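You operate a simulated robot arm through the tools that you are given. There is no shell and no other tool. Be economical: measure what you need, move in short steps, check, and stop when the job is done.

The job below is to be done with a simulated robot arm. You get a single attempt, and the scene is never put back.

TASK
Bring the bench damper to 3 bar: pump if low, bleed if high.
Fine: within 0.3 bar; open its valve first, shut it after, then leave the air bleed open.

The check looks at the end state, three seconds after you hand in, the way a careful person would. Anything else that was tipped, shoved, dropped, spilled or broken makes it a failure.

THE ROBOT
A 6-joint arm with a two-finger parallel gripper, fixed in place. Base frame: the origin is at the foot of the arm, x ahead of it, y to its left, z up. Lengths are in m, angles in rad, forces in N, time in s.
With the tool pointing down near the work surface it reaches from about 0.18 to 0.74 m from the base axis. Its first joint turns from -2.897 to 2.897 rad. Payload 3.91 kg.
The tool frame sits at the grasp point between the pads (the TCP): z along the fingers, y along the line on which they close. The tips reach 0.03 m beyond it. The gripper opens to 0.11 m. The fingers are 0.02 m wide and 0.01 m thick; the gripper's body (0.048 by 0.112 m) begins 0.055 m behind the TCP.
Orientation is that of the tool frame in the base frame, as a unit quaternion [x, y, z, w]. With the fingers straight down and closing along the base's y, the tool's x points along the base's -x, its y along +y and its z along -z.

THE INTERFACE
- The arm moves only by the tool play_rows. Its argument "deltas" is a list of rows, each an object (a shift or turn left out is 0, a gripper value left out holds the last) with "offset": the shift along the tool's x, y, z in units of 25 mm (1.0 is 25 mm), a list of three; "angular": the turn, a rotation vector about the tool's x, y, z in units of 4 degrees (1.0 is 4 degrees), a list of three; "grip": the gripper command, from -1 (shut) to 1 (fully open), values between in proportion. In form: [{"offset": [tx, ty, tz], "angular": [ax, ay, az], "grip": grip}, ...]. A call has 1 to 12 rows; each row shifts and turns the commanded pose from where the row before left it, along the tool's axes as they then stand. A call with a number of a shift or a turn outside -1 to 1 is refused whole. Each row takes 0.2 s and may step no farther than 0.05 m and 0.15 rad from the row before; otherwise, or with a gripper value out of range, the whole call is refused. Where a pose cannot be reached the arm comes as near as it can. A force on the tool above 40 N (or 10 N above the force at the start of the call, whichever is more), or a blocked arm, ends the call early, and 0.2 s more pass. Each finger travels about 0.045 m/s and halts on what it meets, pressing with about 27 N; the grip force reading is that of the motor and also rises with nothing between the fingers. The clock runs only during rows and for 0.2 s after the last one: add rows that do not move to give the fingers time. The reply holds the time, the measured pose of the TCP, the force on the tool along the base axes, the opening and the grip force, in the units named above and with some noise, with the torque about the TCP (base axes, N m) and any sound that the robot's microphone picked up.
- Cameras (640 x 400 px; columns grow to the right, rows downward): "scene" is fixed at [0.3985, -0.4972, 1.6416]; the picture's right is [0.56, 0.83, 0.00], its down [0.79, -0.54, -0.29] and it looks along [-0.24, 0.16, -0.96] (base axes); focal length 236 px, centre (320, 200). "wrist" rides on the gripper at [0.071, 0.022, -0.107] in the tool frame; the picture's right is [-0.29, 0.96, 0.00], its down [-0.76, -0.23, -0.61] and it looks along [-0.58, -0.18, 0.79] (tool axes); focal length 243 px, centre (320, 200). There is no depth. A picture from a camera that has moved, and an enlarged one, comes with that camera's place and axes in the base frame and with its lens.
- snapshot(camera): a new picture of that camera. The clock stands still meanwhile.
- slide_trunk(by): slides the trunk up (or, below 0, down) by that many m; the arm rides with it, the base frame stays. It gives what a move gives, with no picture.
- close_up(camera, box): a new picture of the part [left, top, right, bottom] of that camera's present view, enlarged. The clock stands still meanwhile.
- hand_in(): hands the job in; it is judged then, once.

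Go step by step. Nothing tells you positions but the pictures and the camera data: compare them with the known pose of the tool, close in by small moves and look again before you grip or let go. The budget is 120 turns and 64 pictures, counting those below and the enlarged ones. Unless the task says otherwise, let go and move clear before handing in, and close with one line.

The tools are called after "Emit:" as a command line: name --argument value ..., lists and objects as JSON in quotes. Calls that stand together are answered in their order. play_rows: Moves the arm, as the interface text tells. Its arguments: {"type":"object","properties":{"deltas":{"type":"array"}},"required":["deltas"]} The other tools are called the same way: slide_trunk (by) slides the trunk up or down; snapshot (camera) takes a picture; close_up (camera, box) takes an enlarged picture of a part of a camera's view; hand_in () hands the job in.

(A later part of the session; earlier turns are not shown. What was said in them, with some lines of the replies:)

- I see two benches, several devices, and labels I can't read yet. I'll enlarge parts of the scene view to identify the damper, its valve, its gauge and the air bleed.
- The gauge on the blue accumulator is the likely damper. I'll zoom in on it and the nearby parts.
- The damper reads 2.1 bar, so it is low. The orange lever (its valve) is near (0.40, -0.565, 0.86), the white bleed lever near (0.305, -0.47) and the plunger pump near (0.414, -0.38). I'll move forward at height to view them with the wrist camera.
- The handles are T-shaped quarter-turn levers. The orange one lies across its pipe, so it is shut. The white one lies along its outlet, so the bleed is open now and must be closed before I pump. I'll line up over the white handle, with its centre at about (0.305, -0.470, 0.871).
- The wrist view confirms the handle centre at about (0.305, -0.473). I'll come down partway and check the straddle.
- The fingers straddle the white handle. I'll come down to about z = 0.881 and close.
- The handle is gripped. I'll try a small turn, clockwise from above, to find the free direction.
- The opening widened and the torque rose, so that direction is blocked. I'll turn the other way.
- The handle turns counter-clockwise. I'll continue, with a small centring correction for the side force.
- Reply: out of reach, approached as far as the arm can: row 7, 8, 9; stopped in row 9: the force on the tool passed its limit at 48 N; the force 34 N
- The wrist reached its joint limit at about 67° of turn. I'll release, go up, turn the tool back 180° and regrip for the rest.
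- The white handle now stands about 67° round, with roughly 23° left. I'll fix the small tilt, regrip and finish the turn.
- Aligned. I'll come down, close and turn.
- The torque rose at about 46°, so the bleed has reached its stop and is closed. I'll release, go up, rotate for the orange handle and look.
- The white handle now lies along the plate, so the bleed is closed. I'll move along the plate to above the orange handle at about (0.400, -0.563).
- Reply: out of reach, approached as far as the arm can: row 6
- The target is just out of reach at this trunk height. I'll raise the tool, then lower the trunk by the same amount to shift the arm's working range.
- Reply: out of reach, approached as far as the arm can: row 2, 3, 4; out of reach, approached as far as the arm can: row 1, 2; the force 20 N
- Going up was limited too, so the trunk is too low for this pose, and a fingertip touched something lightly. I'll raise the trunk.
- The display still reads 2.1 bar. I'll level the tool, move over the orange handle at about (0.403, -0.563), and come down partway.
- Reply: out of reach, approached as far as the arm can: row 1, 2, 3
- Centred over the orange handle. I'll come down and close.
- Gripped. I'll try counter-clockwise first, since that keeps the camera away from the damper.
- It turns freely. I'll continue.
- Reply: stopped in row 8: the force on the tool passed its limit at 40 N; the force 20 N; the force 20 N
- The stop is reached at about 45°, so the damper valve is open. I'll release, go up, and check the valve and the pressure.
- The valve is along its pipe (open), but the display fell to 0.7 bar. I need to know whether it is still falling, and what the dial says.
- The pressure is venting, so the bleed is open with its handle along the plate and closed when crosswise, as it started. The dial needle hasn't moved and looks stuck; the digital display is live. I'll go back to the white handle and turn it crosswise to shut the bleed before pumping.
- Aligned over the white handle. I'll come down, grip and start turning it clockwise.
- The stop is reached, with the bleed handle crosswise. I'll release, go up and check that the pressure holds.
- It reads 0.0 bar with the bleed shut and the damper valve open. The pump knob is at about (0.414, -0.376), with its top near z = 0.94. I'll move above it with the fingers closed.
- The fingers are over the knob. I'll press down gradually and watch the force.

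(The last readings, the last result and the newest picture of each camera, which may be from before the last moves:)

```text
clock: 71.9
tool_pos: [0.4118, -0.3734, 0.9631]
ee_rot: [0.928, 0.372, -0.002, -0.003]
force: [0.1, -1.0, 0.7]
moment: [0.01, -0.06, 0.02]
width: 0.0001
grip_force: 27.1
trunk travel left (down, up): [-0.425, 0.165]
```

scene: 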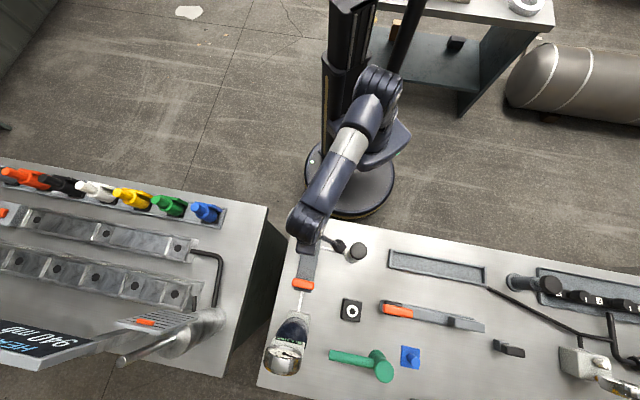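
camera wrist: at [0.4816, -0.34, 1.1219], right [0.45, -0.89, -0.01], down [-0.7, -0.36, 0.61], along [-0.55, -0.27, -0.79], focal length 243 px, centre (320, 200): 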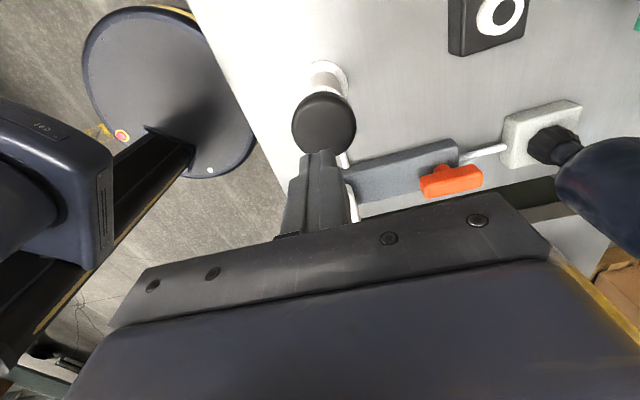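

Emit:
play_rows --deltas '[{"offset": [0.08, 0, 0.4]}, {"offset": [0, 0, 0.4]}, {"offset": [0, 0, 0.4]}]'

Emit:
snapshot --camera "wrist"

```text
clock: 72.7
tool_pos: [0.4144, -0.3713, 0.9452]
ee_rot: [0.928, 0.373, 0.002, 0.004]
force: [-6.4, 5.8, 23.6]
moment: [0.19, 0.22, 0.0]
width: 0.0
grip_force: 26.4
trunk travel left (down, up): [-0.425, 0.165]
stopped in row 3: the force on the tool passed its limit at 47 N (the readings are from after the stop); the commanded pose is now the measured one
```

```text
29 pictures are left
camera wrist: at [0.4799, -0.3378, 1.0515], right [0.45, -0.89, 0.01], down [-0.71, -0.36, 0.61], along [-0.54, -0.28, -0.8], focal length 243 px, centre (320, 200)
```

wrist: 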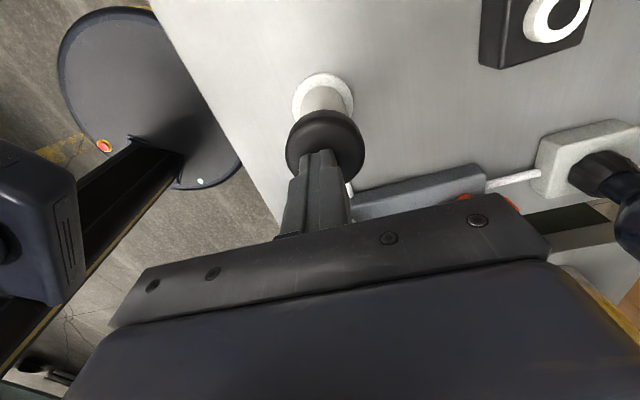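

Emit:
close_up --camera "scene" --box '[260, 230, 400, 370]'

Emit:
play_rows --deltas '[{"offset": [0, 0, -1]}, {"offset": [0, 0, -1]}, {"offset": [0, 0, -1]}, {"offset": [0, 0, 0]}, {}]'

Emit:
snapshot --camera "wrist"

```text
2.86 times, centred on (330, 300) of scene
camera zoom: at [0.3985, -0.4972, 1.6416], right [0.56, 0.83, 0.0], down [0.79, -0.54, -0.29], along [-0.24, 0.16, -0.96], focal length 673 px, centre (291, -86)
```

zoom: 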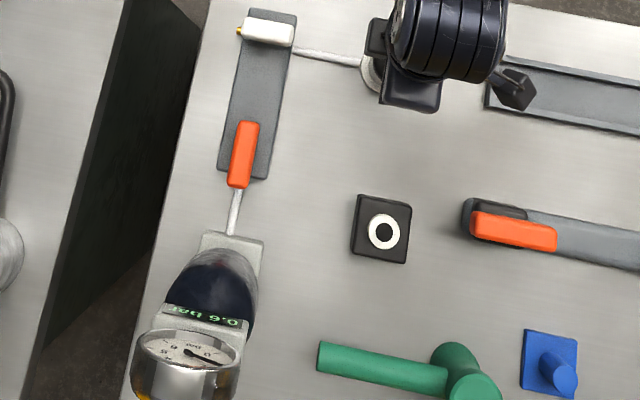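

```text
clock: 73.9
tool_pos: [0.414, -0.3743, 1.0165]
ee_rot: [0.928, 0.373, 0.0, 0.002]
force: [0.4, -1.0, 0.2]
moment: [-0.01, -0.02, 0.01]
width: 0.0001
grip_force: 27.4
trunk travel left (down, up): [-0.425, 0.165]
```

```text
27 pictures are left
camera wrist: at [0.4805, -0.3383, 1.1234], right [0.45, -0.89, 0.0], down [-0.71, -0.36, 0.61], along [-0.54, -0.28, -0.79], focal length 243 px, centre (320, 200)
```

wrist: 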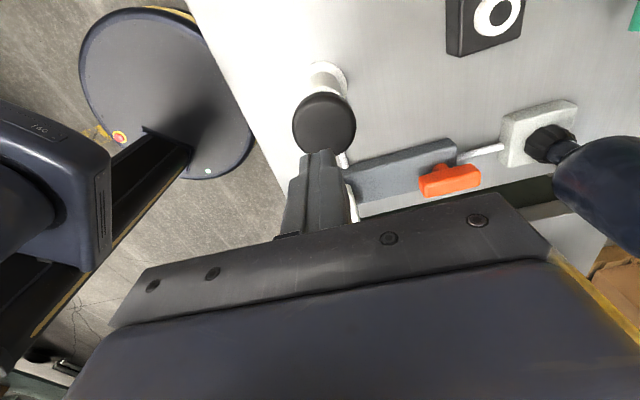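

The stroke gave 0.6 bar and the knob sprang back. I'll do another stroke, bottoming at about z = 0.947.

Emit:
play_rows --deltas '[{"offset": [0, 0, 1]}, {"offset": [0, 0, 0.6]}, {"offset": [0, 0, 0.6]}, {"offset": [0, 0, 0.55]}, {}, {"offset": [0, 0, -0.7]}, {"offset": [0, 0, -0.8]}, {}]'

Emit:
close_up --camera "scene" --box '[272, 332, 304, 362]'

```text
clock: 75.7
tool_pos: [0.4149, -0.3733, 0.9841]
ee_rot: [0.928, 0.372, 0.001, 0.001]
force: [0.0, 0.5, -0.8]
moment: [0.0, 0.01, 0.0]
width: 0.0
grip_force: 26.9
trunk travel left (down, up): [-0.425, 0.165]
```

```text
13.33 times, centred on (288, 347) of scene
camera zoom: at [0.3985, -0.4972, 1.6416], right [0.56, 0.83, 0.0], down [0.79, -0.54, -0.29], along [-0.24, 0.16, -0.96], focal length 3142 px, centre (747, -1760)
```

zoom: 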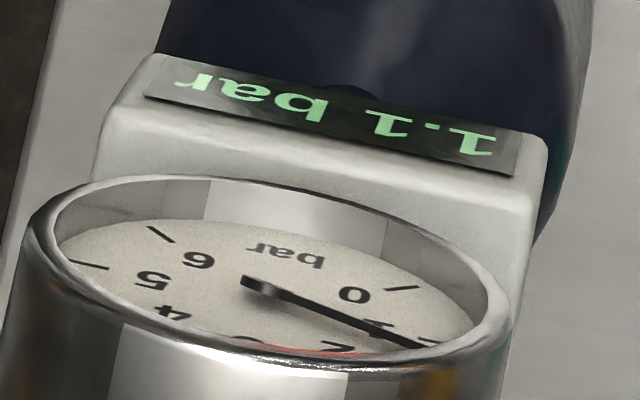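

It reads 1.1 bar, about 0.55 per stroke. Two more strokes.

Emit:
play_rows --deltas '[{"offset": [0, 0, 0.8]}, {"offset": [0, 0, 0.7]}, {}, {"offset": [0, 0, -0.7]}, {"offset": [0, 0, -0.8]}, {}, {"offset": [0, 0, 0.8]}, {"offset": [0, 0, 0.7]}, {}, {"offset": [0, 0, -0.7]}, {"offset": [0, 0, -0.8]}, {}]'

Emit:
close_up --camera "scene" --box '[272, 332, 304, 362]'

```text
clock: 78.3
tool_pos: [0.415, -0.3724, 0.9851]
ee_rot: [0.928, 0.373, 0.0, 0.002]
force: [0.4, 0.0, 0.0]
moment: [-0.01, 0.0, -0.03]
width: 0.0
grip_force: 26.8
trunk travel left (down, up): [-0.425, 0.165]
```

```text
13.33 times, centred on (288, 347) of scene
camera zoom: at [0.3985, -0.4972, 1.6416], right [0.56, 0.83, 0.0], down [0.79, -0.54, -0.29], along [-0.24, 0.16, -0.96], focal length 3142 px, centre (747, -1760)
```

zoom: 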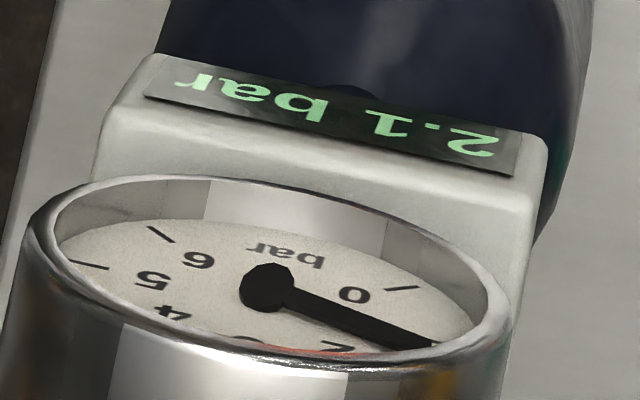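

It reads 2.1 bar. Two more strokes should give about 3.0; I'll make the second slightly shallower.

Emit:
play_rows --deltas '[{"offset": [0, 0, 0.8]}, {"offset": [0, 0, 0.7]}, {}, {"offset": [0, 0, -0.7]}, {"offset": [0, 0, -0.8]}, {}, {"offset": [0, 0, 0.8]}, {"offset": [0, 0, 0.65]}, {}, {"offset": [0, 0, -0.75]}, {"offset": [0, 0, -0.9]}, {}]'

Emit:
close_up --camera "scene" --box '[272, 332, 304, 362]'

```text
clock: 80.9
tool_pos: [0.4135, -0.374, 0.9879]
ee_rot: [0.928, 0.373, 0.001, 0.001]
force: [-1.1, 0.0, 0.0]
moment: [0.01, 0.0, -0.03]
width: 0.0001
grip_force: 26.8
trunk travel left (down, up): [-0.425, 0.165]
```

```text
13.33 times, centred on (288, 347) of scene
camera zoom: at [0.3985, -0.4972, 1.6416], right [0.56, 0.83, 0.0], down [0.79, -0.54, -0.29], along [-0.24, 0.16, -0.96], focal length 3142 px, centre (747, -1760)
```

zoom: 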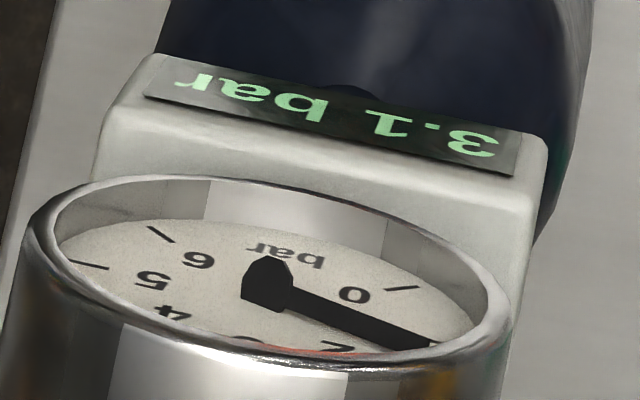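

It reads 3.1 bar, which is in tolerance. Next I'll shut the orange valve: rotate the tool, move over it and regrip.

Emit:
play_rows --deltas '[{"offset": [0, 0, -0.2]}, {"angular": [0, 0, -1]}, {"angular": [0, 0, -1]}, {"angular": [0, 0, -1]}, {"angular": [0, 0, -1]}, {"angular": [0, 0, -1]}, {"angular": [0, 0, -1]}, {"angular": [0, 0, -1]}, {"angular": [0, 0, -1]}, {"angular": [0, 0, -1]}, {"angular": [0, 0, -1]}, {"angular": [0, 0, -1]}]'

Emit:
play_rows --deltas '[{"angular": [0, 0, -0.75]}, {"angular": [0, 0, -1]}, {"angular": [0, 0, -1]}, {"angular": [0, 0, -1]}, {"angular": [0, 0, -1]}, {"angular": [0, 0, -1]}, {"angular": [0, 0, -1]}, {"angular": [0, 0, -1]}, {"angular": [0, 0, -1]}, {"angular": [0, 0, -1]}, {"angular": [0, 0, -1]}, {"angular": [0, 0, -1]}]'

Emit:
play_rows --deltas '[{"offset": [-0.83, -0.94, 0]}, {"offset": [-0.83, -0.94, 0]}, {"offset": [-0.83, -0.94, 0]}, {"offset": [-0.83, -0.94, 0]}, {"offset": [-0.83, -0.94, 0]}, {"offset": [-0.83, -0.94, 0]}, {"grip": 0.1}, {}, {}]'

Emit:
snapshot --camera "wrist"

```text
clock: 83.5
tool_pos: [0.4149, -0.3735, 0.9956]
ee_rot: [0.72, 0.694, -0.001, 0.001]
force: [-0.1, 0.3, -0.1]
moment: [-0.03, -0.01, 0.0]
width: 0.0001
grip_force: 27.3
trunk travel left (down, up): [-0.425, 0.165]
```

```text
clock: 86.1
tool_pos: [0.416, -0.3738, 0.9944]
ee_rot: [0.383, 0.924, 0.0, 0.002]
force: [0.0, -0.2, -0.6]
moment: [-0.02, -0.01, -0.02]
width: 0.0001
grip_force: 27.3
trunk travel left (down, up): [-0.425, 0.165]
```

```text
clock: 88.1
tool_pos: [0.4015, -0.5615, 0.9941]
ee_rot: [0.384, 0.923, -0.001, 0.0]
force: [0.3, -0.2, 0.6]
moment: [0.02, -0.01, 0.0]
width: 0.0605
grip_force: 0.0
trunk travel left (down, up): [-0.425, 0.165]
```

```text
23 pictures are left
camera wrist: at [0.367, -0.4958, 1.1012], right [0.88, 0.47, 0.0], down [0.37, -0.7, 0.61], along [0.29, -0.54, -0.79], focal length 243 px, centre (320, 200)
```

wrist: 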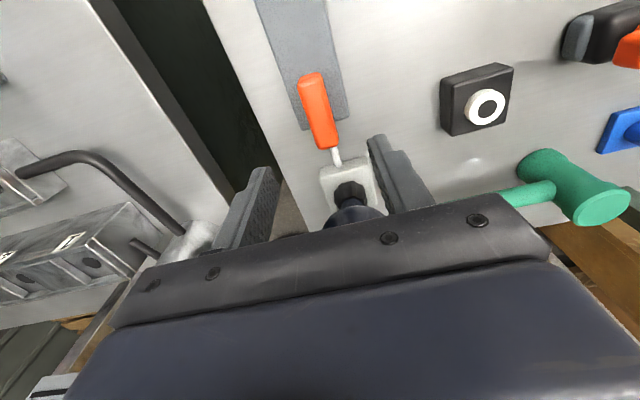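

Aligned. I'll come down, grip and start turning clockwise.

Emit:
play_rows --deltas '[{"offset": [0, 0, 1]}, {"offset": [0, 0, 1]}, {"offset": [0, 0, 1]}, {"offset": [0, 0, 0.8]}, {"offset": [0, 0, 0.7]}, {"grip": -1}, {}, {}, {}, {}, {"angular": [0, 0, 1]}, {"angular": [0, 0, 1]}]'

```text
clock: 90.7
tool_pos: [0.4015, -0.565, 0.8813]
ee_rot: [0.448, 0.894, 0.0, 0.002]
force: [-11.0, -19.2, -6.5]
moment: [-1.45, -0.38, -0.02]
width: 0.0237
grip_force: 44.4
trunk travel left (down, up): [-0.425, 0.165]
```

Emit:
play_rows --deltas '[{"offset": [-0.04, -0.08, 0]}, {"angular": [0, 0, 1]}, {"angular": [0, 0, 1]}, {"angular": [0, 0, 1]}, {"angular": [0, 0, 1]}, {"angular": [0, 0, 1]}]'

```text
clock: 92.1
tool_pos: [0.4015, -0.5637, 0.8813]
ee_rot: [0.597, 0.802, 0.001, 0.001]
force: [-3.7, -15.5, -5.9]
moment: [0.3, 0.54, -0.02]
width: 0.0238
grip_force: 44.7
trunk travel left (down, up): [-0.425, 0.165]
```

Emit:
play_rows --deltas '[{"offset": [-0.06, -0.03, 0]}, {"angular": [0, 0, 1]}, {"angular": [0, 0, 1]}, {"angular": [0, 0, 1]}, {"angular": [0, 0, 1]}, {"angular": [0, 0, 1]}, {"angular": [0, 0, 1]}]'

```text
clock: 93.7
tool_pos: [0.4028, -0.564, 0.8814]
ee_rot: [0.75, 0.661, 0.002, 0.0]
force: [5.1, 2.9, -13.9]
moment: [0.24, 0.14, 0.03]
width: 0.0238
grip_force: 44.8
trunk travel left (down, up): [-0.425, 0.165]
```

Emit:
play_rows --deltas '[{"offset": [0, 0, 0.03]}, {"angular": [0, 0, 1]}, {"angular": [0, 0, 1]}, {"angular": [0, 0, 1]}, {"angular": [0, 0, 1]}, {"angular": [0, 0, 1]}]'

```text
clock: 95.1
tool_pos: [0.4041, -0.5643, 0.8807]
ee_rot: [0.854, 0.521, 0.001, 0.001]
force: [10.9, 12.0, -5.9]
moment: [1.4, -0.37, -0.01]
width: 0.0239
grip_force: 44.8
trunk travel left (down, up): [-0.425, 0.165]
```

Emit:
play_rows --deltas '[{"offset": [0.07, 0.02, 0]}, {"angular": [0, 0, 1]}, {"angular": [0, 0, 1]}, {"angular": [0, 0, 1]}, {"angular": [0, 0, 1]}, {"angular": [0, 0, 0.7]}]'

```text
clock: 96.5
tool_pos: [0.4036, -0.5647, 0.8821]
ee_rot: [0.927, 0.376, 0.0, 0.001]
force: [11.8, -1.1, -1.2]
moment: [0.08, 0.73, 1.01]
width: 0.0235
grip_force: 45.4
trunk travel left (down, up): [-0.425, 0.165]
```

The orange valve is at its shut stop. I'll release, go up and move back over the white bleed handle.

Emit:
play_rows --deltas '[{"grip": 0.1}, {}, {}, {"offset": [0, 0, -1]}, {"offset": [0, 0, -1]}, {"offset": [0, 0, -0.5]}, {"offset": [0, -0.9, 0]}, {"offset": [0, -0.9, 0]}, {"offset": [0, -0.9, 0]}, {"offset": [0, -0.9, 0]}, {"offset": [0, -0.9, 0]}, {"offset": [0, -0.9, 0]}]'

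Emit:
snapshot --camera "wrist"

Emit:
close_up --camera "scene" --box '[260, 230, 400, 370]'

```text
clock: 99.1
tool_pos: [0.3087, -0.4657, 0.943]
ee_rot: [0.927, 0.375, 0.0, 0.001]
force: [0.6, -1.1, 0.2]
moment: [0.03, 0.03, 0.03]
width: 0.0606
grip_force: 0.1
trunk travel left (down, up): [-0.425, 0.165]
```

```text
22 pictures are left
camera wrist: at [0.3753, -0.4323, 1.0509], right [0.46, -0.89, 0.0], down [-0.71, -0.36, 0.61], along [-0.54, -0.28, -0.79], focal length 243 px, centre (320, 200)
```

wrist: 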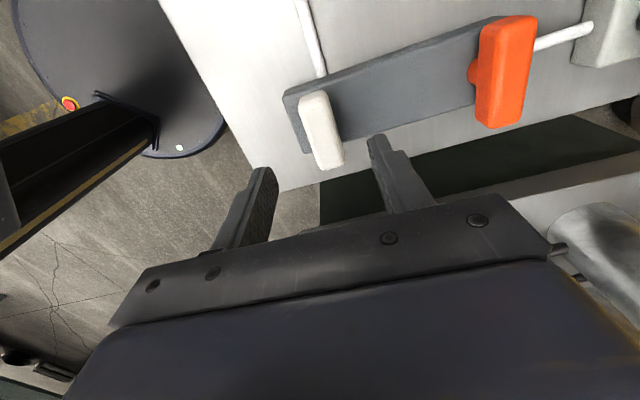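

```text
2.86 times, centred on (330, 300) of scene
camera zoom: at [0.3985, -0.4972, 1.6416], right [0.56, 0.83, 0.0], down [0.79, -0.54, -0.29], along [-0.24, 0.16, -0.96], focal length 673 px, centre (291, -86)
```

zoom: 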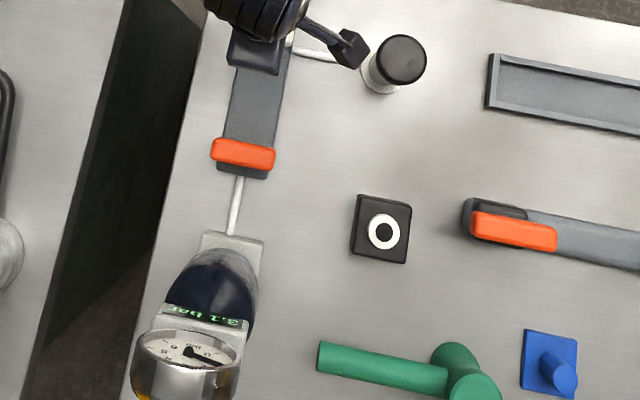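

The orange handle is crosswise (shut) and 3.1 bar is holding. Now I'll grip the white handle and turn it counter-clockwise to open the bleed.

Emit:
play_rows --deltas '[{"offset": [-0.13, 0.09, 0.8]}, {"offset": [0, 0, 0.85]}, {"offset": [0, 0, 0.8]}, {"grip": -1}, {}, {}, {}, {}, {"angular": [0, 0, -1]}, {"angular": [0, 0, -1]}, {"angular": [0, 0, -1]}]'

```text
clock: 101.5
tool_pos: [0.3078, -0.4695, 0.8833]
ee_rot: [0.882, 0.471, 0.0, 0.001]
force: [-0.3, 7.4, 2.3]
moment: [0.59, -0.16, -0.02]
width: 0.0237
grip_force: 45.2
trunk travel left (down, up): [-0.425, 0.165]
```

Emit:
play_rows --deltas '[{"angular": [0, 0, -1]}, {"angular": [0, 0, -1]}, {"angular": [0, 0, -1]}, {"angular": [0, 0, -1]}, {"angular": [0, 0, -1]}, {"angular": [0, 0, -1]}, {"angular": [0, 0, -1]}]'

```text
clock: 103.1
tool_pos: [0.3075, -0.4692, 0.8823]
ee_rot: [0.742, 0.67, -0.001, 0.001]
force: [-5.6, 13.4, 3.6]
moment: [1.51, 0.25, -0.02]
width: 0.0238
grip_force: 44.7
trunk travel left (down, up): [-0.425, 0.165]
```

Emit:
play_rows --deltas '[{"offset": [0.05, -0.02, 0]}, {"angular": [0, 0, -1]}, {"angular": [0, 0, -1]}, {"angular": [0, 0, -1]}, {"angular": [0, 0, -1]}, {"angular": [0, 0, -1]}, {"angular": [0, 0, -1]}, {"angular": [0, 0, -1]}]'

```text
clock: 104.9
tool_pos: [0.3072, -0.4699, 0.8828]
ee_rot: [0.558, 0.83, 0.001, 0.002]
force: [-6.4, 3.8, 9.5]
moment: [1.16, 0.77, -0.02]
width: 0.0239
grip_force: 45.0
trunk travel left (down, up): [-0.425, 0.165]
```

Emit:
play_rows --deltas '[{"angular": [0, 0, -1]}, {"angular": [0, 0, -1]}, {"angular": [0, 0, -1]}, {"angular": [0, 0, -1]}, {"angular": [0, 0, -1]}, {"angular": [0, 0, -1]}]'

```text
clock: 106.3
tool_pos: [0.306, -0.4683, 0.8822]
ee_rot: [0.374, 0.927, -0.001, 0.002]
force: [-10.9, -0.8, 4.6]
moment: [-0.49, -0.15, -0.9]
width: 0.0236
grip_force: 45.2
trunk travel left (down, up): [-0.425, 0.165]
```

The bleed handle is at its open stop. I'll release, move clear and check everything.

Emit:
play_rows --deltas '[{"grip": 0.1}, {}, {}, {"offset": [0, 0, -1]}, {"offset": [0, 0, -1]}, {"offset": [0, 0, -1]}, {"offset": [0, 0, -1]}, {"offset": [0, 0, -1]}, {"offset": [0.7, 0.7, -0.5]}, {"offset": [0.7, 0.7, 0]}, {"offset": [0.7, 0, 0]}, {}]'

Emit:
snapshot --camera "scene"

Emit:
close_up --camera "scene" --box '[260, 230, 400, 370]'

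Emit:
snapshot --camera "wrist"

Emit:
close_up --camera "scene" --box '[272, 332, 304, 362]'

```text
clock: 108.9
tool_pos: [0.2941, -0.4076, 1.0198]
ee_rot: [0.375, 0.927, -0.001, 0.002]
force: [-0.4, -0.7, 0.0]
moment: [-0.03, 0.01, 0.02]
width: 0.0604
grip_force: 0.1
trunk travel left (down, up): [-0.425, 0.165]
```

```text
20 pictures are left
```

scene: 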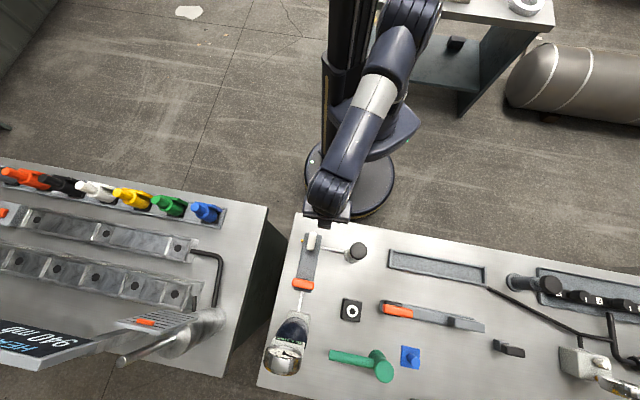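

```text
2.86 times, centred on (330, 300) of scene
camera zoom: at [0.3985, -0.4972, 1.6416], right [0.56, 0.83, 0.0], down [0.79, -0.54, -0.29], along [-0.24, 0.16, -0.96], focal length 673 px, centre (291, -86)
```

zoom: 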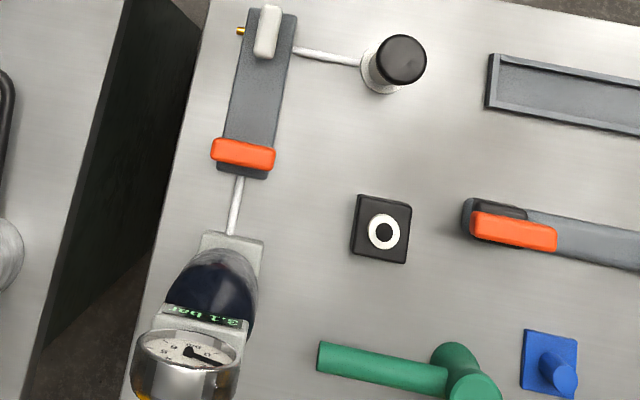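

```text
18 pictures are left
camera wrist: at [0.258, -0.3424, 1.1268], right [0.87, 0.49, 0.0], down [0.39, -0.69, 0.61], along [0.3, -0.53, -0.79], focal length 243 px, centre (320, 200)
```

wrist: 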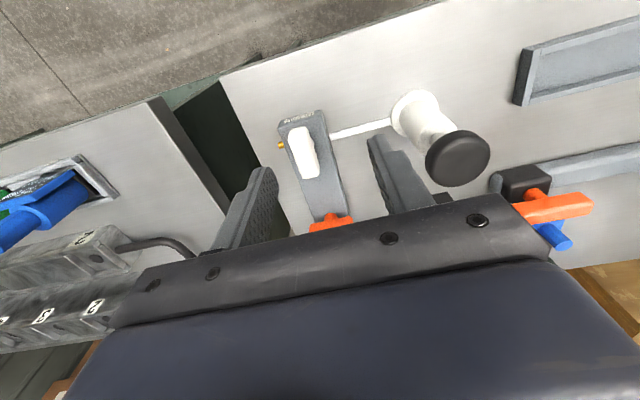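

```text
13.33 times, centred on (288, 347) of scene
camera zoom: at [0.3985, -0.4972, 1.6416], right [0.56, 0.83, 0.0], down [0.79, -0.54, -0.29], along [-0.24, 0.16, -0.96], focal length 3142 px, centre (747, -1760)
```

zoom: 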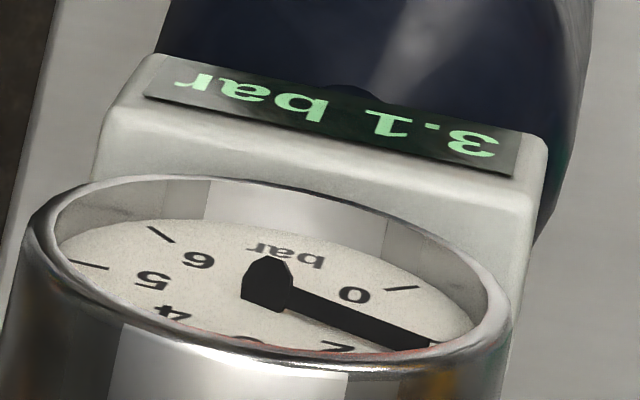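

The display holds 3.1 bar with the damper valve shut and the bleed open. Nothing else has moved and the arm is clear, so I'm handing in.

Emit:
hand_in

```text
The job is handed in.
```

The bench damper reads 3.1 bar on its digital display, with its valve shut and the air bleed left open. It vented from 2.1 to 0.0 bar along the way because I first turned the bleed the wrong way, so I shut the bleed and pumped it back up. The dial needle stayed near 1 bar throughout and looks stuck, so I relied on the digital display.
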